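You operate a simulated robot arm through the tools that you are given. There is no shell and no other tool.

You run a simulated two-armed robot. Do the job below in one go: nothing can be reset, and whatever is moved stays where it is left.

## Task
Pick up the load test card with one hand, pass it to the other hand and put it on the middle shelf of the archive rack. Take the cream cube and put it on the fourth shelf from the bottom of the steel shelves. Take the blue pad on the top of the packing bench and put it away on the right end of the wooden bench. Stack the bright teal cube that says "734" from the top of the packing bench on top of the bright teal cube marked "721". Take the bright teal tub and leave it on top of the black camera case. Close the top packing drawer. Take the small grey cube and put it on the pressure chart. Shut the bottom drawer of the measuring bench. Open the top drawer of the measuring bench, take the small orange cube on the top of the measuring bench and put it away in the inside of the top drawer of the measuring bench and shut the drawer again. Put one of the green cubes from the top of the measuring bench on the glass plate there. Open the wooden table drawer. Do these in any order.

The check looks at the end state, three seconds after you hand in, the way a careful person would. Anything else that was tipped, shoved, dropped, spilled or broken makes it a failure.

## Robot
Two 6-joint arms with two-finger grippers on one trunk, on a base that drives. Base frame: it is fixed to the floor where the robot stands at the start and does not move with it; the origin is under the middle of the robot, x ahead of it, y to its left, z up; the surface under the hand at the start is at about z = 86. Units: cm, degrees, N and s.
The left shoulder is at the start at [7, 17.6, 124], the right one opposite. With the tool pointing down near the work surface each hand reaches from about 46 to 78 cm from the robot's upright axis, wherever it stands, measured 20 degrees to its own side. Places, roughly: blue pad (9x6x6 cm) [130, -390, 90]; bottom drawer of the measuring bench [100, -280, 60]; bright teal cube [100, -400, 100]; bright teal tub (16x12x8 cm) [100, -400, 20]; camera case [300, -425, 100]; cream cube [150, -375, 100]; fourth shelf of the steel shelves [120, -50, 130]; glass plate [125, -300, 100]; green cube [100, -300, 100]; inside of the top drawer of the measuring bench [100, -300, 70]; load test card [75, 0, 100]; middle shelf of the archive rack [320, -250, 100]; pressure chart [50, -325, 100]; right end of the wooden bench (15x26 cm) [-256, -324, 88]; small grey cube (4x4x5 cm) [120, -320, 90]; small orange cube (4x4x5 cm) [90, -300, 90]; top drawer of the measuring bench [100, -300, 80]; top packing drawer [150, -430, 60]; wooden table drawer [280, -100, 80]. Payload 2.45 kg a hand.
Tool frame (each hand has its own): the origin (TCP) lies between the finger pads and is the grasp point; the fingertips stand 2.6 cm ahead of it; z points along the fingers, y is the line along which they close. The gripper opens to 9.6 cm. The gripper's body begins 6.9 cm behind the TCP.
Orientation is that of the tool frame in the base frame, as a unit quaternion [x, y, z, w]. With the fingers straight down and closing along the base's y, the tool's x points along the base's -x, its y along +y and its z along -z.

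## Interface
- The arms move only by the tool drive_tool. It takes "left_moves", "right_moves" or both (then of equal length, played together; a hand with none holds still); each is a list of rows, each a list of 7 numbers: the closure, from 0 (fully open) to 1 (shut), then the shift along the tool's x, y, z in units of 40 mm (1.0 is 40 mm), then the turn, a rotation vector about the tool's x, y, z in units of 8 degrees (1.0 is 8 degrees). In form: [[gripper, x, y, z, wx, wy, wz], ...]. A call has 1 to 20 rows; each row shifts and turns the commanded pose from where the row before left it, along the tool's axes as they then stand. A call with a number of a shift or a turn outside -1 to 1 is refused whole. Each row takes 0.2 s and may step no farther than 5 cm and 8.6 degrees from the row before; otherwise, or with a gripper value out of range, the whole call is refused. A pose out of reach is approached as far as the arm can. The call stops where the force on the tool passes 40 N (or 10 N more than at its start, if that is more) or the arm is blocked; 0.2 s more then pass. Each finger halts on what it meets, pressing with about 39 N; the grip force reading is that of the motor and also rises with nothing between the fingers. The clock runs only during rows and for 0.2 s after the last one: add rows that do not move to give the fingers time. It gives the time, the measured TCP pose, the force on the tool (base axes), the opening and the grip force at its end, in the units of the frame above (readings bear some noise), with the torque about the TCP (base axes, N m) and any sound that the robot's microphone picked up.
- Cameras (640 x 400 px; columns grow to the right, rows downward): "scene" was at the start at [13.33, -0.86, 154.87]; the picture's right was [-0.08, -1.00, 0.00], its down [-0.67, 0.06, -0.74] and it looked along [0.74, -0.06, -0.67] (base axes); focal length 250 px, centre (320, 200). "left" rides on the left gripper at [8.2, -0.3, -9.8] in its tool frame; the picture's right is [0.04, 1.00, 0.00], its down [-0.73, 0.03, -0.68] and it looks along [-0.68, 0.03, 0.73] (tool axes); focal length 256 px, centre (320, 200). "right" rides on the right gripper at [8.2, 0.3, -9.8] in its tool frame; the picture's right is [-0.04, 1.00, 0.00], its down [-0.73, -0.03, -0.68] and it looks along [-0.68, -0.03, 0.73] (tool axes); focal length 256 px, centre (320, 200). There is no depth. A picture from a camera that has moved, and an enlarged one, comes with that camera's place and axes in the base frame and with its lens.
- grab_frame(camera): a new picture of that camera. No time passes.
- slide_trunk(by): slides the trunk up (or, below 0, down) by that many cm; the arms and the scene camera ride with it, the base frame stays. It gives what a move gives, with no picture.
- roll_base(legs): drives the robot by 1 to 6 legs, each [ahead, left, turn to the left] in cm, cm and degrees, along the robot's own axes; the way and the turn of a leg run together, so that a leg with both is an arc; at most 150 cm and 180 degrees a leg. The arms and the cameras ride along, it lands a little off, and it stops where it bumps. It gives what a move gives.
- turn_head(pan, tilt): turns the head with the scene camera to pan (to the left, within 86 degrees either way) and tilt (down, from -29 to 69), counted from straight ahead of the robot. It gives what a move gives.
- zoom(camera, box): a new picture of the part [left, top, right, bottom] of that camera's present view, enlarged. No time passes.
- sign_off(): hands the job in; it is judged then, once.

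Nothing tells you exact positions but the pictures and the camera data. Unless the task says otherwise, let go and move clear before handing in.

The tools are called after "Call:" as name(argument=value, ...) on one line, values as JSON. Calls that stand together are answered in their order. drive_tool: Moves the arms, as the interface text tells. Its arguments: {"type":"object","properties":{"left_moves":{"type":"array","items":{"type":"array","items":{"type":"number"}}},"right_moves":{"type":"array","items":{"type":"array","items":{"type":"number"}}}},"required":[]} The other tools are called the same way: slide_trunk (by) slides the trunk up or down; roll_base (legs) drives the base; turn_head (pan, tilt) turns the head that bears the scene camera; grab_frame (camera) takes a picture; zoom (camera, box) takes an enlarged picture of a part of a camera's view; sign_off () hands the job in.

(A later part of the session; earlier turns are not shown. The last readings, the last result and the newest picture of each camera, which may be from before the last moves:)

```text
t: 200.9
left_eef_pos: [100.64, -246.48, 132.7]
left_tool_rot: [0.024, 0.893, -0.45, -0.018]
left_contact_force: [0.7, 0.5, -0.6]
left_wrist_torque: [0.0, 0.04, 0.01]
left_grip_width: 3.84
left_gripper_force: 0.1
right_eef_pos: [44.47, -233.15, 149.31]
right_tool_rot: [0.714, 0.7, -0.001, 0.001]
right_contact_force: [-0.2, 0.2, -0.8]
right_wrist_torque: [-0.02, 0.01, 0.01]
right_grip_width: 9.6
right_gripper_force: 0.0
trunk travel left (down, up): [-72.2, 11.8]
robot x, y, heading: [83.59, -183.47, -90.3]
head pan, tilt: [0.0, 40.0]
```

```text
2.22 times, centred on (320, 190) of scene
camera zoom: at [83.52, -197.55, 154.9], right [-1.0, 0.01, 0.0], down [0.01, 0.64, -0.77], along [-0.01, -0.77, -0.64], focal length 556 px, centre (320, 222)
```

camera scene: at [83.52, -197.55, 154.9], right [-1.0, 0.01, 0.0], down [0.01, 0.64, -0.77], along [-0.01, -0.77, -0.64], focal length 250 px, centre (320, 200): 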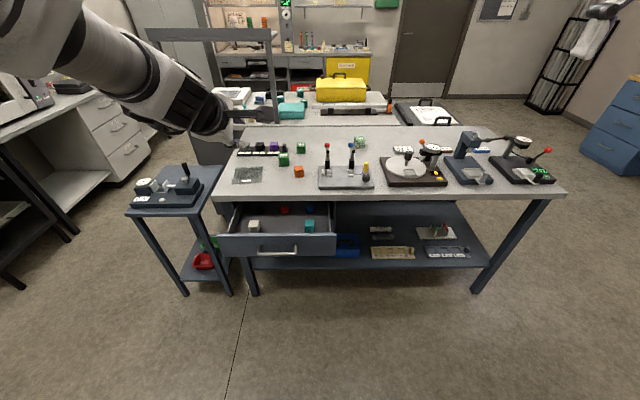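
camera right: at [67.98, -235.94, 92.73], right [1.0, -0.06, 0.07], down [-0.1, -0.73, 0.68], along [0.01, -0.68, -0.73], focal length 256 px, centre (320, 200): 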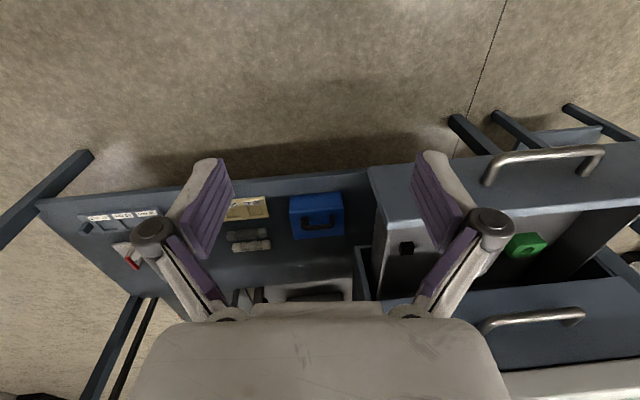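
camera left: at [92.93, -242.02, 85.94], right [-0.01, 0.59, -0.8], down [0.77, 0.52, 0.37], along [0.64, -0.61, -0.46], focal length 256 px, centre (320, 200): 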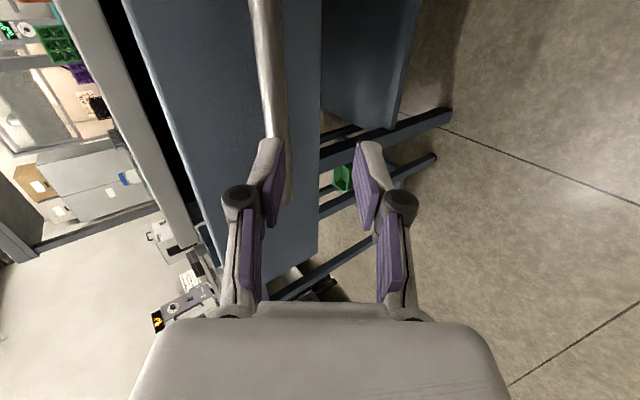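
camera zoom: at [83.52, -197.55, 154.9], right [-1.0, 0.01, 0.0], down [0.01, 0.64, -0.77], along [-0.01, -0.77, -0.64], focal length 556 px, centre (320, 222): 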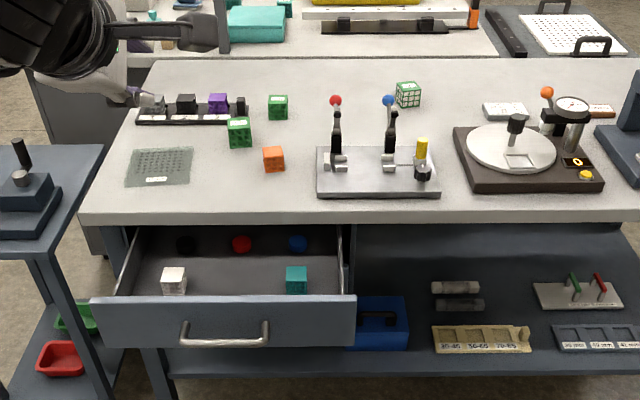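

Call:
zoom(camera="scene", box=[370, 120, 490, 200])

Call:
zoom(camera="scene", box=[225, 125, 385, 195])

Call:
zoom(camera="scene", box=[450, 110, 580, 200])

Call:
zoom(camera="scene", box=[180, 50, 480, 135])

```text
5.00 times, centred on (430, 160) of scene
camera zoom: at [83.52, -197.55, 154.9], right [-1.0, 0.01, 0.0], down [0.01, 0.64, -0.77], along [-0.01, -0.77, -0.64], focal length 1250 px, centre (-230, 400)
```

zoom: 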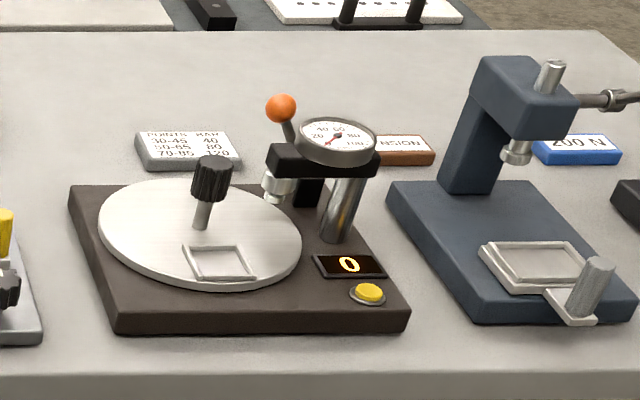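

```text
4.00 times, centred on (305, 160) of scene
camera zoom: at [83.52, -197.55, 154.9], right [-1.0, 0.01, 0.0], down [0.01, 0.64, -0.77], along [-0.01, -0.77, -0.64], focal length 1000 px, centre (380, 360)
```

zoom: 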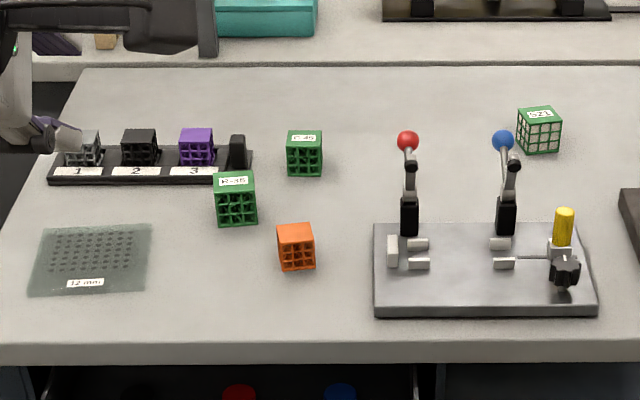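

```text
4.44 times, centred on (515, 155) of scene
camera zoom: at [83.52, -197.55, 154.9], right [-1.0, 0.01, 0.0], down [0.01, 0.64, -0.77], along [-0.01, -0.77, -0.64], focal length 1112 px, centre (-547, 400)
```

zoom: 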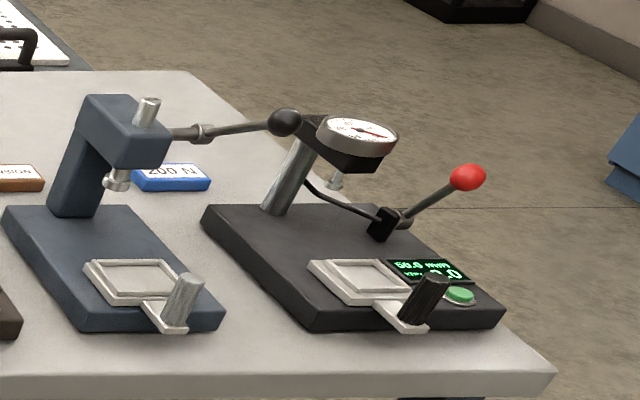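

```text
2.13 times, centred on (330, 92) of scene
camera zoom: at [83.52, -197.55, 154.9], right [-1.0, 0.01, 0.0], down [0.01, 0.64, -0.77], along [-0.01, -0.77, -0.64], focal length 534 px, centre (299, 429)
```

zoom: 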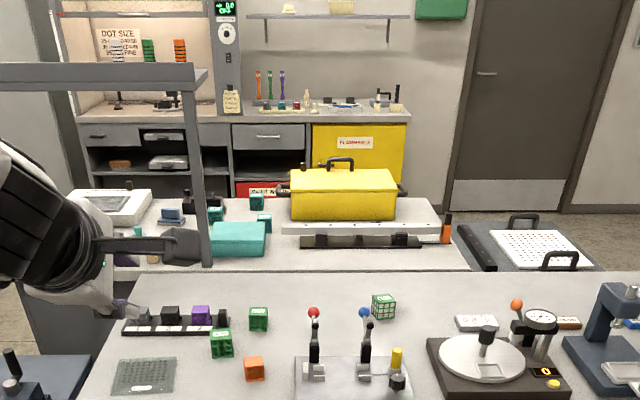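

I can identify everything. Bench top z ≈ 87.8, orange cube (92, −297), green cubes near (100, −307) and (92, −319.5), glass plate (110–124, −290…−304), grey cube in the tray slot 1 (122, −320), and the pressure chart is the white "POINTS/BAR" block near (37, −318). Next I'll position for the orange cube.

Call:
roll_base(legs=[[43, 32, 0]])

Call:
grab_frame(camera="scene")

Call:
grab_frame(camera="right")

```text
t: 204.0
left_eef_pos: [132.2, -289.94, 132.76]
left_tool_rot: [0.024, 0.893, -0.45, -0.018]
left_contact_force: [-0.2, -0.4, 1.1]
left_wrist_torque: [0.01, 0.01, 0.0]
left_grip_width: 3.84
left_gripper_force: 0.0
right_eef_pos: [76.02, -277.0, 149.34]
right_tool_rot: [0.715, 0.699, -0.002, 0.002]
right_contact_force: [0.3, -0.3, -0.7]
right_wrist_torque: [0.01, -0.05, -0.01]
right_grip_width: 9.6
right_gripper_force: 0.0
trunk travel left (down, up): [-72.2, 11.8]
robot x, y, heading: [115.48, -227.41, -90.5]
head pan, tilt: [0.0, 40.0]
```

```text
taken
camera scene: at [115.08, -241.22, 154.91], right [-1.0, 0.01, 0.0], down [0.01, 0.64, -0.77], along [-0.01, -0.77, -0.64], focal length 250 px, centre (320, 200)
```

scene: 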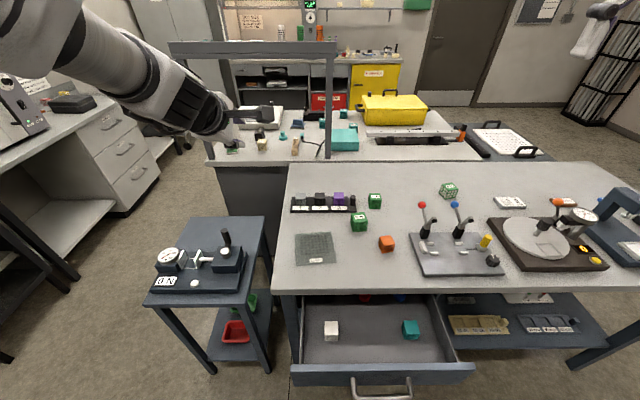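

```text
taken
camera right: at [76.6, -268.71, 159.19], right [1.0, -0.06, 0.0], down [-0.04, -0.73, 0.68], along [-0.04, -0.68, -0.73], focal length 256 px, centre (320, 200)
```

right: 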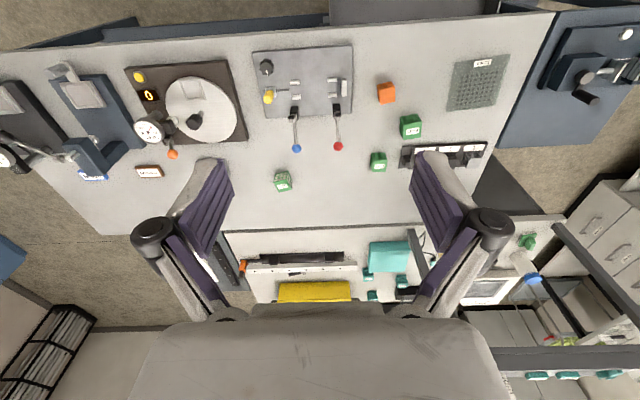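

Move the right hand above the orange cube.

Call:
drive_tool(right_moves=[[0, -0.79, 0.68, 0, 0, 0, 0], [0, -0.79, 0.68, 0, 0, 0, 0], [0, -0.79, 0.68, 0, 0, 0, 0], [0, -0.79, 0.68, 0, 0, 0, 0], [0, -0.79, 0.68, 0, 0, 0, 0], [0, -0.79, 0.68, 0, 0, 0, 0], [0, 0, 0, 1, 0, 0, 0], [0, 0, 0, 1, 0, 0, 0], [0, 0, 0, 1, 0, 0, 0], [0, 0, 0, 1, 0, 0, 0], [0, 0, 0, 1, 0, 0, 0], [0, 0, 0, 1, 0, 0, 0], [0, 0, 0, 1, 0, 0, 0], [0, 0, 0, 1, 0, 0, 0], [0, 0, 0, 1, 0, 0, 0]])

Call:
grab_frame(camera="right")

Call:
grab_frame(camera="scene")

```text
t: 207.2
left_eef_pos: [132.13, -290.22, 132.63]
left_tool_rot: [0.024, 0.893, -0.45, -0.017]
left_contact_force: [-1.0, 0.3, -0.4]
left_wrist_torque: [0.02, -0.03, -0.02]
left_grip_width: 3.82
left_gripper_force: 0.2
right_eef_pos: [92.21, -290.39, 107.28]
right_tool_rot: [0.714, 0.7, -0.002, 0.001]
right_contact_force: [0.8, 0.2, 0.0]
right_wrist_torque: [0.01, -0.01, 0.01]
right_grip_width: 9.61
right_gripper_force: 0.0
right hand out of reach, approached as far as the arm can: row 2, 3, 4, 5, 6
trunk travel left (down, up): [-72.2, 11.8]
robot x, y, heading: [115.82, -227.52, -90.5]
head pan, tilt: [0.0, 40.0]
```

```text
taken
camera right: at [92.83, -282.09, 117.11], right [1.0, -0.06, 0.0], down [-0.04, -0.73, 0.68], along [-0.04, -0.68, -0.73], focal length 256 px, centre (320, 200)
```

right: 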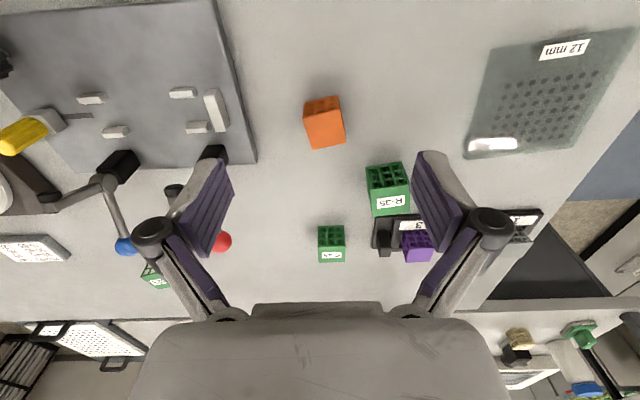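

```text
taken
camera scene: at [115.12, -241.48, 154.89], right [-1.0, 0.01, 0.0], down [0.01, 0.64, -0.77], along [-0.01, -0.77, -0.64], focal length 250 px, centre (320, 200)
```

scene: 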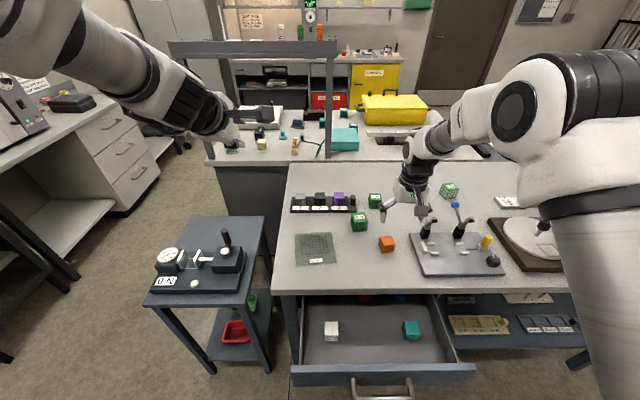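

Call:
drive_tool(right_moves=[[0, -0.6, 0.05, 0.3, 0, 0, 0], [0, -0.62, 0.05, 0.5, 0, 0, 0], [0, 0, 0, 0.8, 0, 0, 0], [0, 0, 0, 0.8, 0, 0, 0]])

Call:
grab_frame(camera="right")

```text
t: 208.2
left_eef_pos: [132.14, -290.3, 132.7]
left_tool_rot: [0.024, 0.893, -0.449, -0.018]
left_contact_force: [-0.2, -0.9, -0.3]
left_wrist_torque: [0.04, -0.01, 0.0]
left_grip_width: 3.87
left_gripper_force: 0.0
right_eef_pos: [92.46, -295.24, 98.0]
right_tool_rot: [0.714, 0.7, -0.002, 0.002]
right_contact_force: [0.6, -0.4, -1.4]
right_wrist_torque: [0.02, 0.01, -0.02]
right_grip_width: 9.62
right_gripper_force: 0.0
trunk travel left (down, up): [-72.2, 11.8]
robot x, y, heading: [115.22, -227.73, -90.5]
head pan, tilt: [0.0, 40.0]
```

```text
taken
camera right: at [93.0, -286.98, 107.8], right [1.0, -0.06, 0.0], down [-0.04, -0.73, 0.68], along [-0.04, -0.68, -0.73], focal length 256 px, centre (320, 200)
```

right: 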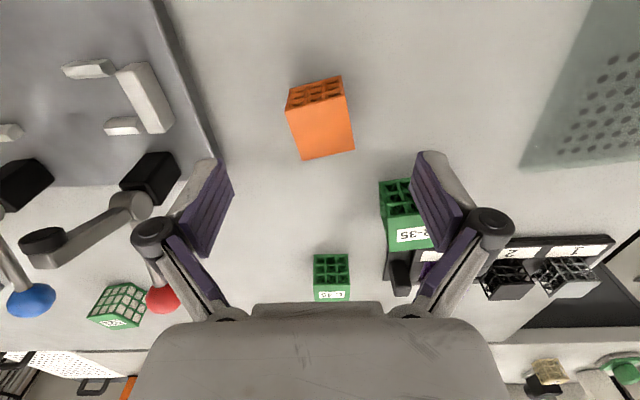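

Aligned. Descend to TCP z ≈ 91 and grip.

Call:
drive_tool(right_moves=[[0, 0, 0.03, 0.6, 0, 0, 0], [0, 0, 0, 0.6, 0, 0, 0], [0, 0, 0, 0.53, 0, 0, 0], [0, 0, 0, 0, 0, 0, 0], [1, 0, 0, 0, 0, 0, 0], [1, 0, 0, 0, 0, 0, 0], [1, 0, 0, 0, 0, 0, 0]])

Call:
grab_frame(camera="right")

```text
t: 209.8
left_eef_pos: [132.26, -290.12, 132.76]
left_tool_rot: [0.023, 0.892, -0.45, -0.019]
left_contact_force: [-0.9, -0.2, 0.8]
left_wrist_torque: [-0.02, -0.01, -0.01]
left_grip_width: 3.85
left_gripper_force: 0.1
right_eef_pos: [92.55, -295.07, 91.09]
right_tool_rot: [0.715, 0.699, -0.002, 0.002]
right_contact_force: [-0.8, 0.4, 1.3]
right_wrist_torque: [0.04, -0.03, 0.01]
right_grip_width: 3.88
right_gripper_force: 39.4
trunk travel left (down, up): [-72.2, 11.8]
robot x, y, heading: [115.37, -227.35, -90.3]
head pan, tilt: [0.0, 40.0]
```

```text
taken
camera right: at [93.2, -286.92, 100.91], right [1.0, -0.06, 0.0], down [-0.04, -0.73, 0.68], along [-0.04, -0.68, -0.73], focal length 256 px, centre (320, 200)
```

right: 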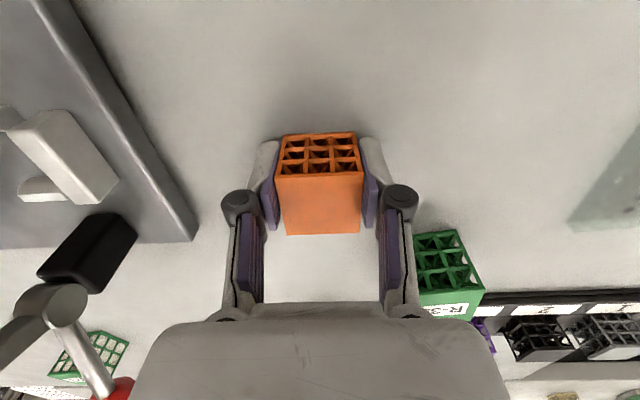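

Gripped. Lift and carry it over the open drawer.

Call:
drive_tool(right_moves=[[1, 0, 0, -0.6, 0, 0, 0], [1, 0, 0, -0.9, 0, 0, 0], [1, 0, 0, -0.9, 0, 0, 0], [1, 0, 0, -0.9, 0, 0, 0], [1, 1, 0.27, 0, 0, 0, 0], [1, 1, 0.27, 0, 0, 0, 0], [1, 1, 0.27, 0, 0, 0, 0], [1, 1, 0.27, 0, 0, 0, 0], [1, 1, 0.27, 0, 0, 0, 0], [1, 0.95, 0.27, 0, 0, 0, 0]])

Call:
grab_frame(camera="right")

Call:
grab_frame(camera="scene")

```text
t: 212.0
left_eef_pos: [132.15, -290.09, 132.78]
left_tool_rot: [0.024, 0.892, -0.451, -0.018]
left_contact_force: [-0.1, 0.3, 0.5]
left_wrist_torque: [0.02, -0.02, 0.0]
left_grip_width: 3.84
left_gripper_force: 0.1
right_eef_pos: [98.75, -271.71, 104.74]
right_tool_rot: [0.73, 0.683, 0.029, 0.026]
right_contact_force: [0.3, 0.1, 0.7]
right_wrist_torque: [-0.01, 0.02, 0.02]
right_grip_width: 3.85
right_gripper_force: 39.2
right hand out of reach, approached as far as the arm can: row 10
trunk travel left (down, up): [-72.2, 11.8]
robot x, y, heading: [115.29, -227.79, -90.6]
head pan, tilt: [0.0, 40.0]
```

```text
taken
camera right: at [98.9, -263.63, 114.56], right [0.99, -0.11, 0.08], down [-0.13, -0.73, 0.67], along [-0.02, -0.67, -0.74], focal length 256 px, centre (320, 200)
```

right: 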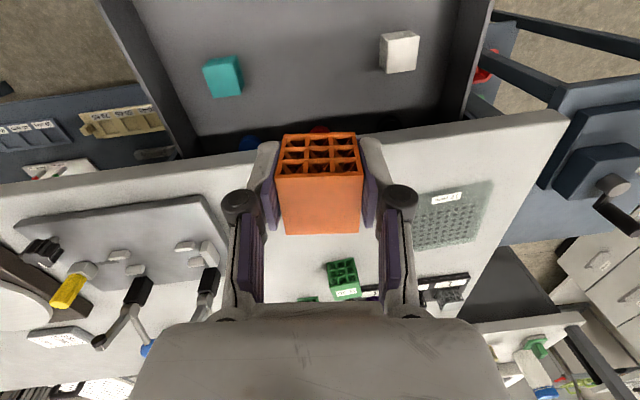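

```text
taken
camera scene: at [115.01, -241.21, 154.91], right [-1.0, 0.01, 0.0], down [0.01, 0.64, -0.77], along [-0.01, -0.77, -0.64], focal length 250 px, centre (320, 200)
```

scene: 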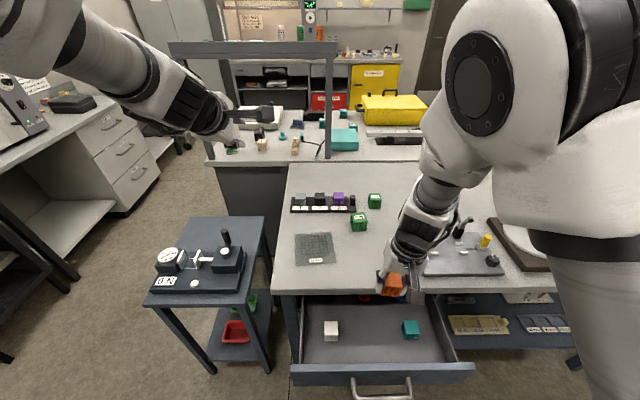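

The right hand is at its near limit. I'll back the base 8 cm for a better posture over the drawer.

Call:
roll_base(legs=[[-9, 0, 0]])

Call:
drive_tool(right_moves=[[1, -0.6, 0, 0, 0.28, 0, 0.05], [1, -0.6, 0, 0, 0.28, 0, 0.05], [1, -0.6, 0, 0, 0, 0, 0.05]])

Call:
grab_frame(camera="right")

```text
t: 213.1
left_eef_pos: [132.27, -281.51, 132.53]
left_tool_rot: [0.023, 0.892, -0.45, -0.019]
left_contact_force: [-0.9, 0.4, 0.2]
left_wrist_torque: [0.03, 0.01, 0.0]
left_grip_width: 3.84
left_gripper_force: 0.1
right_eef_pos: [98.85, -263.47, 105.03]
right_tool_rot: [0.73, 0.683, 0.024, 0.028]
right_contact_force: [0.5, -0.7, -0.2]
right_wrist_torque: [0.01, 0.02, -0.02]
right_grip_width: 3.85
right_gripper_force: 39.0
trunk travel left (down, up): [-72.2, 11.8]
robot x, y, heading: [115.32, -218.88, -90.7]
head pan, tilt: [0.0, 40.0]
```

```text
t: 213.9
left_eef_pos: [132.2, -281.23, 132.81]
left_tool_rot: [0.024, 0.892, -0.451, -0.018]
left_contact_force: [-0.8, 0.6, 0.0]
left_wrist_torque: [-0.02, -0.01, 0.02]
left_grip_width: 3.81
left_gripper_force: 0.1
right_eef_pos: [98.38, -270.42, 105.17]
right_tool_rot: [0.736, 0.677, -0.003, -0.001]
right_contact_force: [0.0, 0.2, -0.4]
right_wrist_torque: [0.03, -0.03, -0.02]
right_grip_width: 3.86
right_gripper_force: 38.7
trunk travel left (down, up): [-72.2, 11.8]
robot x, y, heading: [115.53, -218.53, -90.2]
head pan, tilt: [0.0, 40.0]
```

```text
taken
camera right: at [99.47, -262.3, 114.88], right [0.99, -0.13, 0.0], down [-0.09, -0.73, 0.68], along [-0.09, -0.68, -0.73], focal length 256 px, centre (320, 200)
```

right: 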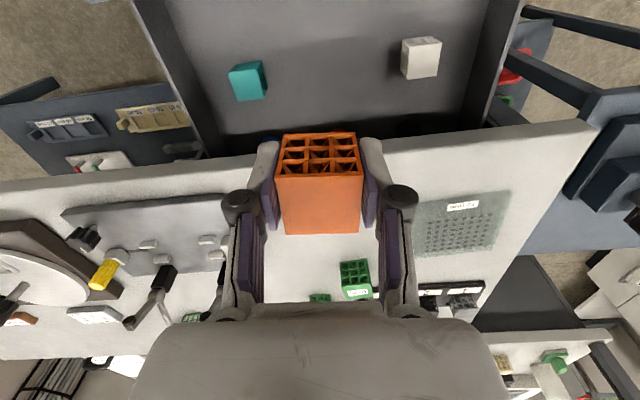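

Call:
drive_tool(right_moves=[[1, -0.35, 0.15, 0.5, 0, 0, 0], [1, 0, 0, 0.9, 0, 0, 0], [1, 0, 0, 0.9, 0, 0, 0], [1, 0, 0, 0.9, 0, 0, 0], [1, 0, 0, 0.9, 0, 0, 0], [1, 0, 0, 0.9, 0, 0, 0], [1, 0, 0, 0.9, 0, 0, 0]])

Call:
grab_frame(camera="right")

Call:
grab_frame(camera="scene")

```text
t: 215.5
left_eef_pos: [132.22, -281.4, 132.64]
left_tool_rot: [0.024, 0.893, -0.45, -0.017]
left_contact_force: [0.3, -0.8, 1.4]
left_wrist_torque: [0.01, 0.03, 0.01]
left_grip_width: 3.85
left_gripper_force: 0.2
right_eef_pos: [98.88, -271.94, 81.54]
right_tool_rot: [0.737, 0.676, -0.003, 0.0]
right_contact_force: [-0.2, -0.2, -0.7]
right_wrist_torque: [0.0, -0.01, -0.01]
right_grip_width: 3.87
right_gripper_force: 39.2
trunk travel left (down, up): [-72.2, 11.8]
robot x, y, heading: [115.54, -218.51, -90.7]
head pan, tilt: [0.0, 40.0]
```

```text
taken
camera right: at [100.01, -263.83, 91.28], right [0.99, -0.13, 0.0], down [-0.09, -0.73, 0.68], along [-0.09, -0.68, -0.73], focal length 256 px, centre (320, 200)
```

right: 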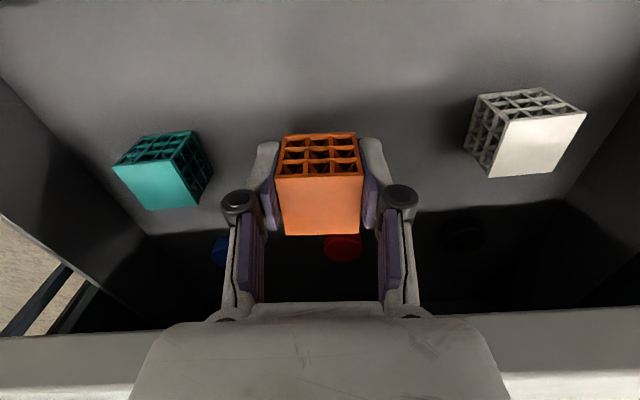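

```text
taken
camera scene: at [115.19, -232.63, 154.89], right [-1.0, 0.01, 0.0], down [0.01, 0.64, -0.77], along [-0.01, -0.77, -0.64], focal length 250 px, centre (320, 200)
```

scene: 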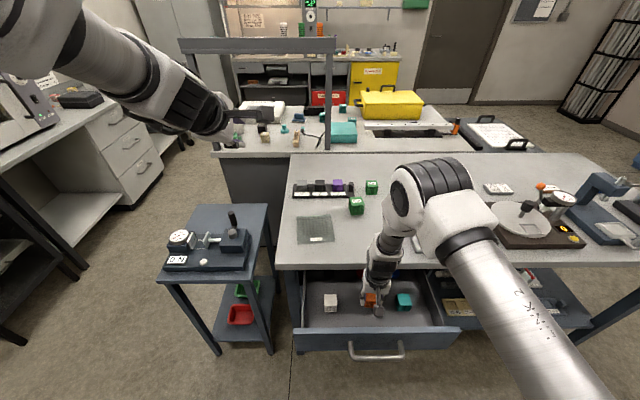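

Call:
drive_tool(right_moves=[[1, 0, 0, 0.2, 0, 0, 0], [1, 0, 0, 0.2, 0, 0, 0], [1, 0, 0, 0.15, 0, 0, 0], [1, 0, 0, 0.1, 0, 0, 0]])

Call:
grab_frame(camera="right")

```text
t: 216.5
left_eef_pos: [132.45, -281.31, 132.7]
left_tool_rot: [0.024, 0.892, -0.45, -0.018]
left_contact_force: [-0.1, 0.5, 0.7]
left_wrist_torque: [-0.03, 0.04, 0.0]
left_grip_width: 3.84
left_gripper_force: 0.0
right_eef_pos: [98.78, -272.08, 78.91]
right_tool_rot: [0.737, 0.676, -0.002, -0.001]
right_contact_force: [0.0, 0.2, 0.1]
right_wrist_torque: [-0.01, 0.03, -0.01]
right_grip_width: 3.88
right_gripper_force: 39.3
trunk travel left (down, up): [-72.2, 11.8]
robot x, y, heading: [115.37, -219.17, -90.7]
head pan, tilt: [0.0, 40.0]
```

```text
taken
camera right: at [99.92, -263.86, 88.75], right [0.99, -0.13, 0.0], down [-0.09, -0.73, 0.68], along [-0.09, -0.68, -0.73], focal length 256 px, centre (320, 200)
```

right: 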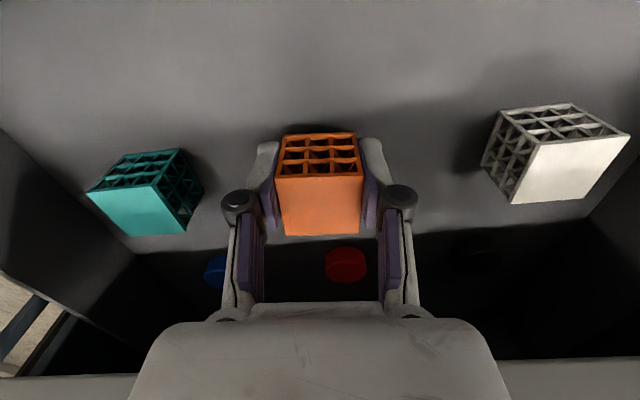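

Call:
drive_tool(right_moves=[[1, 0, 0, 0.1, 0, 0, 0], [1, 0, 0, 0.1, 0, 0, 0], [1, 0, 0, 0.1, 0, 0, 0], [1, 0, 0, 0, 0, 0, 0]])

Call:
zoom(camera="scene", box=[290, 260, 470, 360])

```text
t: 217.5
left_eef_pos: [132.3, -281.3, 132.71]
left_tool_rot: [0.024, 0.892, -0.45, -0.019]
left_contact_force: [-0.4, 0.3, -0.6]
left_wrist_torque: [0.0, 0.03, 0.02]
left_grip_width: 3.83
left_gripper_force: 0.0
right_eef_pos: [98.94, -271.99, 77.78]
right_tool_rot: [0.737, 0.676, -0.003, 0.0]
right_contact_force: [0.0, -0.7, -0.9]
right_wrist_torque: [0.01, -0.02, -0.01]
right_grip_width: 3.88
right_gripper_force: 39.0
trunk travel left (down, up): [-72.2, 11.8]
robot x, y, heading: [115.39, -218.62, -90.3]
head pan, tilt: [0.0, 40.0]
```

```text
3.56 times, centred on (380, 310) of scene
camera zoom: at [115.24, -232.49, 154.9], right [-1.0, 0.01, 0.0], down [0.01, 0.64, -0.77], along [-0.01, -0.77, -0.64], focal length 889 px, centre (107, -191)
```

zoom: 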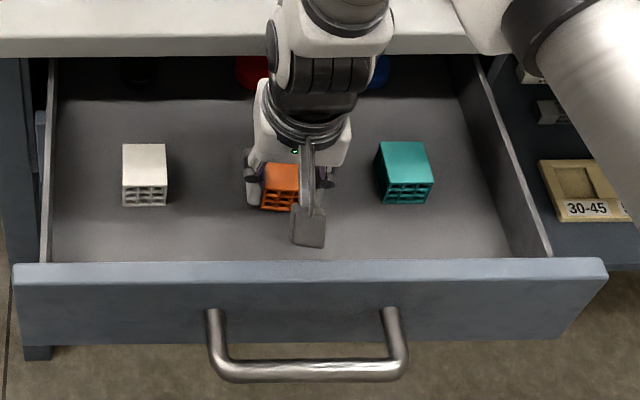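

Call:
drive_tool(right_moves=[[1, 0, 0, 0.08, 0, 0, 0], [1, 0, 0, 0.08, 0, 0, 0], [1, 0, 0, 0.08, 0, 0, 0], [1, 0, 0, 0.08, 0, 0, 0], [1, 0, 0, 0, 0, 0, 0]])

```text
t: 218.7
left_eef_pos: [132.5, -280.96, 132.91]
left_tool_rot: [0.023, 0.891, -0.452, -0.019]
left_contact_force: [-0.3, 0.0, 0.6]
left_wrist_torque: [-0.02, 0.02, 0.0]
left_grip_width: 3.84
left_gripper_force: 0.1
right_eef_pos: [98.86, -271.83, 76.62]
right_tool_rot: [0.738, 0.675, -0.004, 0.002]
right_contact_force: [-2.4, -1.6, 34.4]
right_wrist_torque: [-0.04, -0.01, -0.03]
right_grip_width: 3.86
right_gripper_force: 39.8
trunk travel left (down, up): [-72.2, 11.8]
robot x, y, heading: [115.22, -218.72, -90.5]
head pan, tilt: [0.0, 40.0]
```

The cube is on the drawer floor. Release and lift out.

Call:
drive_tool(right_moves=[[0.6, 0, 0, -0.05, 0, 0, 0], [0.3, 0, 0, 0, 0, 0, 0], [0.3, 0, 0, 0, 0, 0, 0], [0.3, 0, 0, -0.5, 0, 0, 0], [0.3, 0, 0, -0.9, 0, 0, 0], [0.3, 0, 0, -0.9, 0, 0, 0], [0.3, 0, 0, -0.9, 0, 0, 0], [0.3, 0, 0, -0.9, 0, 0, 0], [0.3, 0, 0, -0.9, 0, 0, 0], [0.3, 0, 0, -0.9, 0, 0, 0], [0.3, 0, 0, -0.9, 0, 0, 0]])

Call:
zoom(camera="scene", box=[290, 260, 470, 360])

Call:
grab_frame(camera="right")

```text
t: 221.1
left_eef_pos: [132.39, -281.23, 132.66]
left_tool_rot: [0.024, 0.892, -0.451, -0.019]
left_contact_force: [-0.8, 1.0, 0.3]
left_wrist_torque: [-0.02, -0.02, 0.0]
left_grip_width: 3.84
left_gripper_force: 0.1
right_eef_pos: [98.93, -271.68, 104.06]
right_tool_rot: [0.737, 0.676, -0.004, 0.0]
right_contact_force: [0.1, 0.1, 0.3]
right_wrist_torque: [-0.06, -0.03, 0.01]
right_grip_width: 6.7
right_gripper_force: 0.0
trunk travel left (down, up): [-72.2, 11.8]
robot x, y, heading: [115.08, -219.14, -90.6]
head pan, tilt: [0.0, 40.0]
```

```text
3.56 times, centred on (380, 310) of scene
camera zoom: at [115.27, -232.32, 154.91], right [-1.0, 0.01, 0.0], down [0.01, 0.64, -0.77], along [-0.01, -0.77, -0.64], focal length 889 px, centre (107, -191)
```

zoom: 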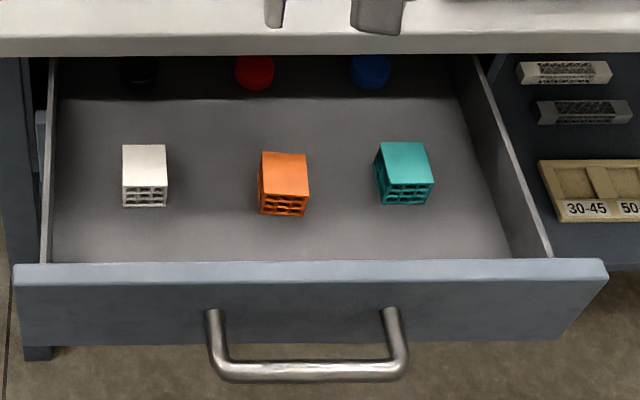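

```text
taken
camera right: at [100.06, -263.51, 113.84], right [0.99, -0.13, 0.0], down [-0.09, -0.72, 0.68], along [-0.09, -0.68, -0.73], focal length 256 px, centre (320, 200)
```

right: 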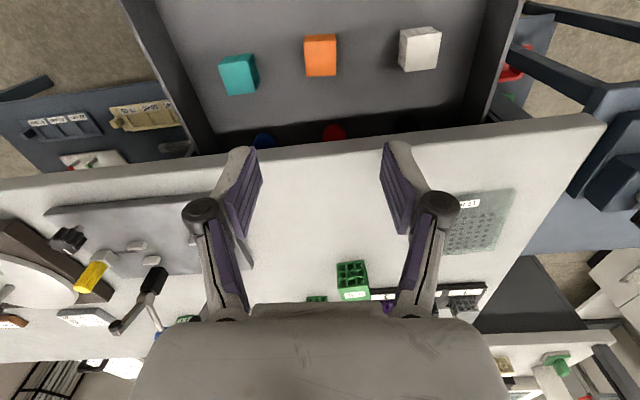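

The orange cube sits in the drawer. Now I'll back off, raise the right hand out of the way, and lower the left hand to push the top drawer shut.

Call:
drive_tool(right_moves=[[0.3, 0, 0, -0.9, 0, 0, 0], [0.3, 0, 0, -0.9, 0, 0, 0], [0.3, 0, -0.5, -0.9, 0, 0, 0], [0.3, 0, -0.5, -0.9, 0, 0, 0], [0.3, 0, -0.5, -0.9, 0, 0, 0], [0.3, 0, -0.5, -0.9, 0, 0, 0]], left_moves=[[1, 0, 0, 0, 0, 0, 0], [1, 0, 0, 0, 0, 0, 0], [1, 0, 0, 0, 0, 0, 0], [1, 0, 0, 0, 0, 0, 0], [1, 0, 0, 0, 0, 0, 0], [1, 0, 0, 0, 0, 0, 0]])

Call:
roll_base(legs=[[-30, -18, 0]])

Call:
slide_trunk(by=-35)

Call:
grab_frame(camera="scene")

Call:
grab_frame(camera="left")

```text
t: 222.5
left_eef_pos: [132.22, -281.25, 132.59]
left_tool_rot: [0.023, 0.892, -0.45, -0.018]
left_contact_force: [0.3, 0.9, -0.3]
left_wrist_torque: [0.04, 0.02, 0.04]
left_grip_width: 0.0
left_gripper_force: 28.8
right_eef_pos: [90.83, -270.9, 125.48]
right_tool_rot: [0.737, 0.676, -0.002, 0.002]
right_contact_force: [0.6, -0.4, -0.3]
right_wrist_torque: [0.04, -0.03, 0.01]
right_grip_width: 6.71
right_gripper_force: 0.1
trunk travel left (down, up): [-72.2, 11.8]
robot x, y, heading: [115.67, -218.62, -90.1]
head pan, tilt: [0.0, 40.0]
```

```text
t: 224.8
left_eef_pos: [114.36, -251.28, 132.54]
left_tool_rot: [0.026, 0.893, -0.449, -0.02]
left_contact_force: [0.4, 0.3, 0.1]
left_wrist_torque: [0.0, -0.05, 0.0]
left_grip_width: 0.0
left_gripper_force: 28.4
right_eef_pos: [73.12, -240.66, 125.45]
right_tool_rot: [0.739, 0.673, -0.002, 0.0]
right_contact_force: [0.1, -0.4, -0.1]
right_wrist_torque: [0.01, 0.01, -0.05]
right_grip_width: 6.74
right_gripper_force: 0.0
trunk travel left (down, up): [-72.2, 11.8]
robot x, y, heading: [97.4, -188.42, -90.7]
head pan, tilt: [0.0, 40.0]
```

```text
t: 228.2
left_eef_pos: [114.19, -251.2, 97.57]
left_tool_rot: [0.026, 0.892, -0.45, -0.02]
left_contact_force: [-0.1, 0.2, 0.3]
left_wrist_torque: [-0.02, -0.04, 0.01]
left_grip_width: 0.03
left_gripper_force: 28.8
right_eef_pos: [73.07, -240.51, 90.42]
right_tool_rot: [0.739, 0.674, -0.003, 0.0]
right_contact_force: [-0.1, -0.1, 0.4]
right_wrist_torque: [0.01, 0.0, 0.01]
right_grip_width: 6.71
right_gripper_force: 0.1
trunk travel left (down, up): [-37.2, 46.8]
robot x, y, heading: [97.95, -188.71, -90.7]
head pan, tilt: [0.0, 40.0]
```

```text
taken
camera scene: at [97.45, -202.16, 119.9], right [-1.0, 0.01, 0.0], down [0.01, 0.64, -0.77], along [-0.01, -0.77, -0.64], focal length 250 px, centre (320, 200)
```

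scene: 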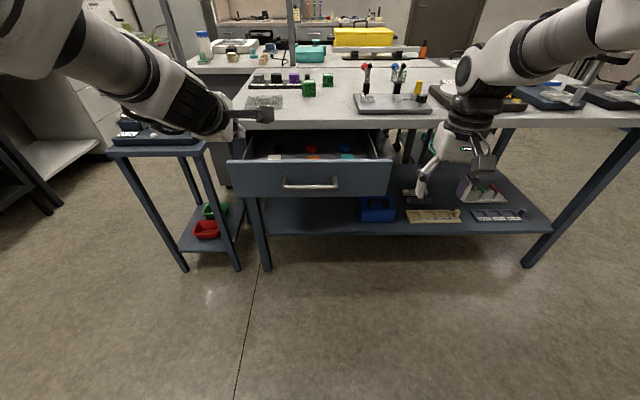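

```text
taken
camera left: at [106.72, -242.84, 103.88], right [-0.01, 0.6, -0.8], down [0.77, 0.52, 0.37], along [0.63, -0.62, -0.47], focal length 256 px, centre (320, 200)
```

left: 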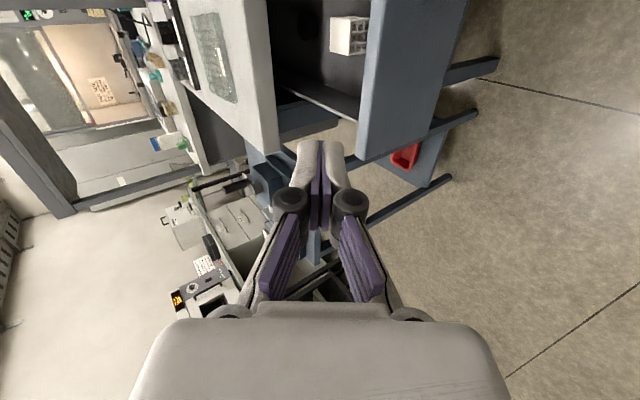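

Call:
slide_trunk(by=-17.5)

Call:
roll_base(legs=[[20, 0, 0]])

Call:
grab_frame(camera="scene")

```text
t: 230.2
left_eef_pos: [114.19, -250.93, 80.21]
left_tool_rot: [0.026, 0.892, -0.45, -0.021]
left_contact_force: [-0.1, -0.5, -0.3]
left_wrist_torque: [0.01, 0.01, -0.01]
left_grip_width: 0.0
left_gripper_force: 28.8
right_eef_pos: [73.03, -240.6, 73.01]
right_tool_rot: [0.739, 0.674, -0.004, 0.0]
right_contact_force: [0.2, 0.2, -0.3]
right_wrist_torque: [-0.02, -0.02, 0.03]
right_grip_width: 6.71
right_gripper_force: 0.0
trunk travel left (down, up): [-19.7, 64.3]
robot x, y, heading: [97.69, -188.77, -90.7]
head pan, tilt: [0.0, 40.0]
```

```text
t: 231.8
left_eef_pos: [114.23, -271.23, 80.24]
left_tool_rot: [0.025, 0.893, -0.449, -0.02]
left_contact_force: [0.0, 0.6, 0.1]
left_wrist_torque: [-0.02, -0.01, -0.02]
left_grip_width: 0.0
left_gripper_force: 28.8
right_eef_pos: [72.93, -260.7, 72.9]
right_tool_rot: [0.738, 0.675, -0.002, 0.0]
right_contact_force: [-0.2, 0.6, -0.4]
right_wrist_torque: [0.03, -0.02, 0.02]
right_grip_width: 6.69
right_gripper_force: 0.1
trunk travel left (down, up): [-19.7, 64.3]
robot x, y, heading: [97.3, -208.45, -90.7]
head pan, tilt: [0.0, 40.0]
```

```text
taken
camera scene: at [97.22, -222.24, 102.38], right [-1.0, 0.01, 0.0], down [0.01, 0.64, -0.77], along [-0.01, -0.77, -0.64], focal length 250 px, centre (320, 200)
```

scene: 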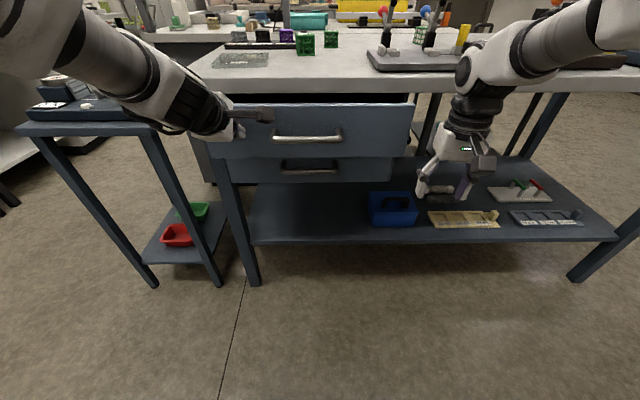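

Call:
roll_base(legs=[[6.5, 0, 0]])

Call:
drive_tool(left_moves=[[1, 0, -0.07, 0.1, 0, 0, 0], [1, 0, -0.07, 0.1, 0, 0, 0], [1, 0, -0.07, 0.1, 0, 0, 0], [1, 0, -0.07, 0.1, 0, 0, 0], [1, 0, -0.07, 0.1, 0, 0, 0]])

Call:
zoom(camera="scene", box=[160, 60, 480, 220])

```text
t: 232.8
left_eef_pos: [114.01, -277.64, 80.11]
left_tool_rot: [0.025, 0.893, -0.45, -0.019]
left_contact_force: [-0.2, -0.6, 0.2]
left_wrist_torque: [-0.03, 0.02, 0.0]
left_grip_width: 0.01
left_gripper_force: 28.8
right_eef_pos: [72.75, -267.18, 72.93]
right_tool_rot: [0.739, 0.674, -0.002, 0.0]
right_contact_force: [0.8, -0.2, -0.1]
right_wrist_torque: [0.01, 0.0, 0.01]
right_grip_width: 6.71
right_gripper_force: 0.1
trunk travel left (down, up): [-19.7, 64.3]
robot x, y, heading: [96.98, -214.96, -90.8]
head pan, tilt: [0.0, 40.0]
```

```text
t: 233.9
left_eef_pos: [113.93, -279.12, 80.18]
left_tool_rot: [0.025, 0.893, -0.448, -0.019]
left_contact_force: [-0.8, 21.2, 5.1]
left_wrist_torque: [-0.01, -0.02, 0.2]
left_grip_width: 0.01
left_gripper_force: 28.4
right_eef_pos: [72.89, -266.95, 73.21]
right_tool_rot: [0.738, 0.675, -0.003, 0.001]
right_contact_force: [0.2, 0.2, -0.4]
right_wrist_torque: [-0.03, 0.0, -0.01]
right_grip_width: 6.75
right_gripper_force: 0.1
trunk travel left (down, up): [-19.7, 64.3]
robot x, y, heading: [97.49, -214.66, -90.4]
head pan, tilt: [0.0, 40.0]
stopped in row 5 (left hand): the force on the tool passed its limit at 45 N (the readings are from after the stop); the commanded pose is now the measured one
```

```text
2.00 times, centred on (320, 140) of scene
camera zoom: at [97.14, -228.24, 102.46], right [-1.0, 0.01, 0.0], down [0.01, 0.64, -0.77], along [-0.01, -0.77, -0.64], focal length 500 px, centre (320, 320)
```

zoom: 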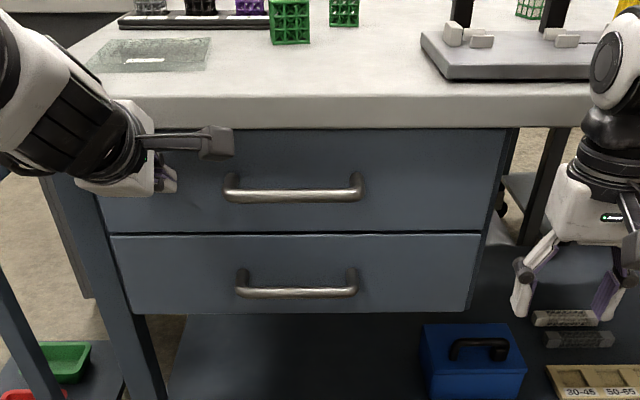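

Both drawers are shut. Back off, raise up and restore the left hand to pointing straight down.

Call:
roll_base(legs=[[-24, 0, 0]])

Call:
slide_trunk(by=40)

Call:
slide_trunk(by=13)

Call:
drive_tool(left_moves=[[0.5, 0, 0, 0, -1, 0, 0], [0.5, 0, 0, 0, -1, 0, 0], [0.5, 0, 0, 0, -1, 0, 0], [0.5, 0, 0, 0, -1, 0, 0], [0, 0, 0, 0, -1, 0, 0], [0, 0, 0, 0, -1, 0, 0], [0, 0, 0, 0, -0.9, 0, 0]])

Call:
drive_tool(left_moves=[[0, 0, 0, 0, 0, 0, 1], [0, 0, 0, 0, 0, 0, 1], [0, 0, 0, 0, 0, 0, 1], [0, 0, 0, 0, 0, 0, 1], [0, 0, 0, 0, 0, 0, 1], [0, 0, 0, 0, 0, 0, 1], [0, 0, 0, 0, 0, 0, 1], [0, 0, 0, 0, 0, 0, 1], [0, 0, 0, 0, 0, 0, 1], [0, 0, 0, 0, 0, 0, 1], [0, 0, 0, 0, 0, 0, 1], [0, 0, 0, 0, 0, 0, 0.25]])

Call:
grab_frame(camera="scene")

```text
t: 235.6
left_eef_pos: [114.18, -255.27, 79.84]
left_tool_rot: [0.026, 0.894, -0.447, -0.02]
left_contact_force: [0.9, 0.0, -0.2]
left_wrist_torque: [-0.01, 0.02, 0.0]
left_grip_width: 0.0
left_gripper_force: 28.9
right_eef_pos: [73.17, -243.03, 72.97]
right_tool_rot: [0.738, 0.675, -0.003, 0.0]
right_contact_force: [-0.3, 0.6, -0.2]
right_wrist_torque: [0.0, 0.01, -0.02]
right_grip_width: 6.71
right_gripper_force: 0.1
trunk travel left (down, up): [-19.7, 64.3]
robot x, y, heading: [97.86, -191.0, -90.5]
head pan, tilt: [0.0, 40.0]
```

```text
t: 239.5
left_eef_pos: [114.14, -255.24, 119.8]
left_tool_rot: [0.026, 0.894, -0.446, -0.02]
left_contact_force: [-0.8, -1.0, -0.3]
left_wrist_torque: [-0.02, 0.03, -0.03]
left_grip_width: 0.02
left_gripper_force: 28.4
right_eef_pos: [73.1, -242.99, 112.97]
right_tool_rot: [0.739, 0.674, -0.002, 0.0]
right_contact_force: [-1.2, -1.0, -0.3]
right_wrist_torque: [-0.03, 0.01, -0.02]
right_grip_width: 6.73
right_gripper_force: 0.0
trunk travel left (down, up): [-59.7, 24.3]
robot x, y, heading: [97.74, -190.89, -90.7]
head pan, tilt: [0.0, 40.0]
```

```text
t: 241.1
left_eef_pos: [114.12, -255.33, 132.73]
left_tool_rot: [0.026, 0.894, -0.446, -0.02]
left_contact_force: [0.3, -0.1, 0.6]
left_wrist_torque: [-0.01, 0.0, 0.02]
left_grip_width: 0.0
left_gripper_force: 28.1
right_eef_pos: [73.0, -242.95, 125.95]
right_tool_rot: [0.738, 0.674, -0.003, 0.0]
right_contact_force: [-0.4, -1.1, -1.1]
right_wrist_torque: [0.03, 0.01, -0.02]
right_grip_width: 6.74
right_gripper_force: 0.0
trunk travel left (down, up): [-72.7, 11.3]
robot x, y, heading: [97.47, -190.88, -90.9]
head pan, tilt: [0.0, 40.0]
```

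```text
t: 242.7
left_eef_pos: [114.2, -255.51, 132.79]
left_tool_rot: [0.032, 0.999, 0.019, -0.005]
left_contact_force: [-0.3, 0.4, -0.3]
left_wrist_torque: [0.01, 0.03, -0.02]
left_grip_width: 9.63
left_gripper_force: 0.0
right_eef_pos: [73.11, -243.19, 125.92]
right_tool_rot: [0.738, 0.674, -0.002, -0.001]
right_contact_force: [0.1, 0.0, 0.2]
right_wrist_torque: [0.0, -0.01, 0.01]
right_grip_width: 6.72
right_gripper_force: 0.0
trunk travel left (down, up): [-72.7, 11.3]
robot x, y, heading: [97.29, -190.39, -90.7]
head pan, tilt: [0.0, 40.0]
```

```text
t: 245.2
left_eef_pos: [114.2, -255.33, 132.78]
left_tool_rot: [0.73, 0.683, 0.009, -0.017]
left_contact_force: [-0.4, -0.5, 0.7]
left_wrist_torque: [0.03, -0.02, 0.04]
left_grip_width: 9.58
left_gripper_force: 0.1
right_eef_pos: [73.13, -242.92, 125.97]
right_tool_rot: [0.738, 0.675, -0.002, 0.0]
right_contact_force: [-0.5, -0.9, -0.2]
right_wrist_torque: [-0.03, -0.05, -0.01]
right_grip_width: 6.7
right_gripper_force: 0.1
trunk travel left (down, up): [-72.7, 11.3]
robot x, y, heading: [97.58, -190.95, -90.8]
head pan, tilt: [0.0, 40.0]
```

```text
taken
camera scene: at [97.42, -204.53, 155.4], right [-1.0, 0.01, 0.0], down [0.01, 0.64, -0.77], along [-0.01, -0.77, -0.64], focal length 250 px, centre (320, 200)
```

scene: 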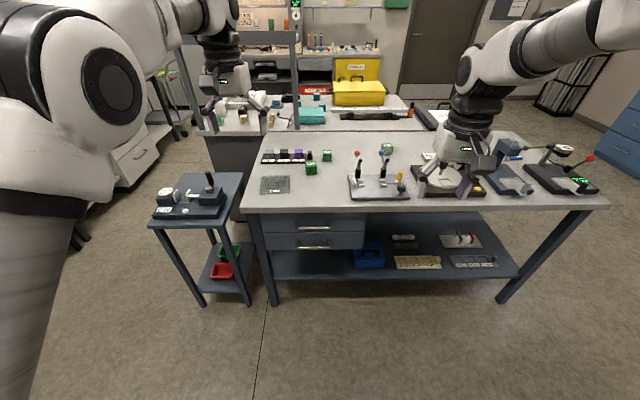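

Left hand is straight again. Move in so the left hand is over the green cubes.

Call:
roll_base(legs=[[46, -10, 0]])

Call:
grab_frame(camera="left")

Call:
grab_frame(camera="scene")

```text
t: 248.1
left_eef_pos: [103.89, -301.71, 132.83]
left_tool_rot: [0.727, 0.686, 0.008, -0.016]
left_contact_force: [0.3, -0.2, 0.6]
left_wrist_torque: [0.01, 0.03, 0.0]
left_grip_width: 9.58
left_gripper_force: 0.1
right_eef_pos: [62.7, -289.51, 126.0]
right_tool_rot: [0.736, 0.677, -0.003, 0.0]
right_contact_force: [-0.3, -0.1, -0.4]
right_wrist_torque: [0.04, 0.0, -0.01]
right_grip_width: 6.72
right_gripper_force: 0.1
trunk travel left (down, up): [-72.7, 11.3]
robot x, y, heading: [86.81, -237.67, -90.4]
head pan, tilt: [0.0, 40.0]
```

```text
taken
camera left: at [104.15, -293.91, 142.99], right [1.0, -0.02, -0.01], down [-0.01, -0.76, 0.65], along [-0.02, -0.65, -0.76], focal length 256 px, centre (320, 200)
```

left: 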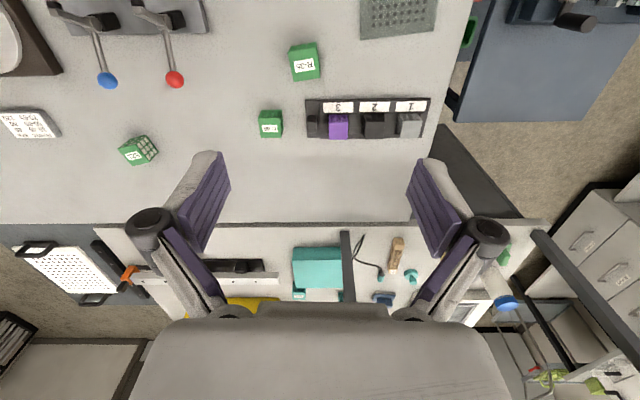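

```text
taken
camera scene: at [86.86, -250.99, 155.41], right [-1.0, 0.01, 0.0], down [0.0, 0.64, -0.77], along [0.0, -0.77, -0.64], focal length 250 px, centre (320, 200)
```

scene: 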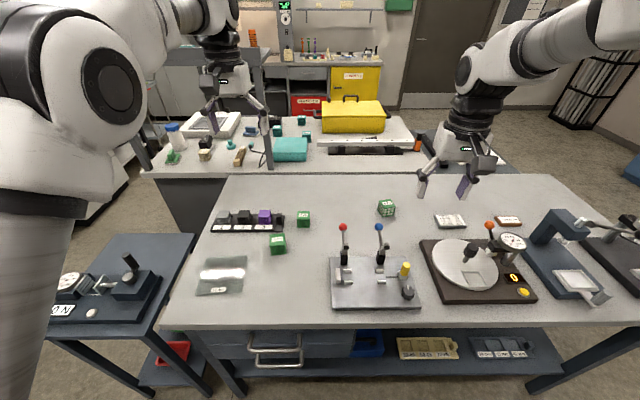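

Call:
drive_tool(left_moves=[[0, -0.48, -0.36, 0.6, 0, 0, 0], [0, -0.48, -0.36, 0.6, 0, 0, 0], [0, 0, 0, 1, 0, 0, 0], [0, 0, 0, 1, 0, 0, 0], [0, 0, 0, 1, 0, 0, 0], [0, 0, 0, 1, 0, 0, 0], [0, 0, 0, 1, 0, 0, 0]])

Call:
grab_frame(camera="left")

```text
t: 249.7
left_eef_pos: [100.45, -304.65, 108.05]
left_tool_rot: [0.728, 0.685, 0.01, -0.018]
left_contact_force: [0.5, 0.2, -0.6]
left_wrist_torque: [0.03, 0.01, -0.01]
left_grip_width: 9.6
left_gripper_force: 0.0
right_eef_pos: [62.71, -289.85, 125.83]
right_tool_rot: [0.737, 0.676, -0.002, 0.0]
right_contact_force: [-0.6, -0.2, -0.3]
right_wrist_torque: [0.01, 0.02, 0.02]
right_grip_width: 6.74
right_gripper_force: 0.1
trunk travel left (down, up): [-72.7, 11.3]
robot x, y, heading: [86.48, -237.48, -90.3]
head pan, tilt: [0.0, 40.0]
```

```text
taken
camera left: at [100.61, -296.87, 118.18], right [1.0, -0.02, -0.01], down [-0.01, -0.76, 0.65], along [-0.02, -0.65, -0.76], focal length 256 px, centre (320, 200)
```

left: 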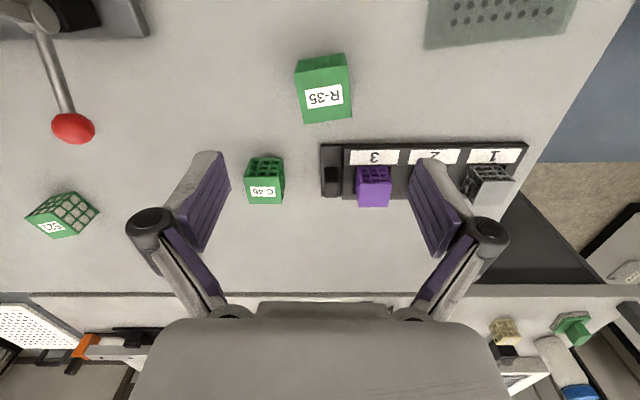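

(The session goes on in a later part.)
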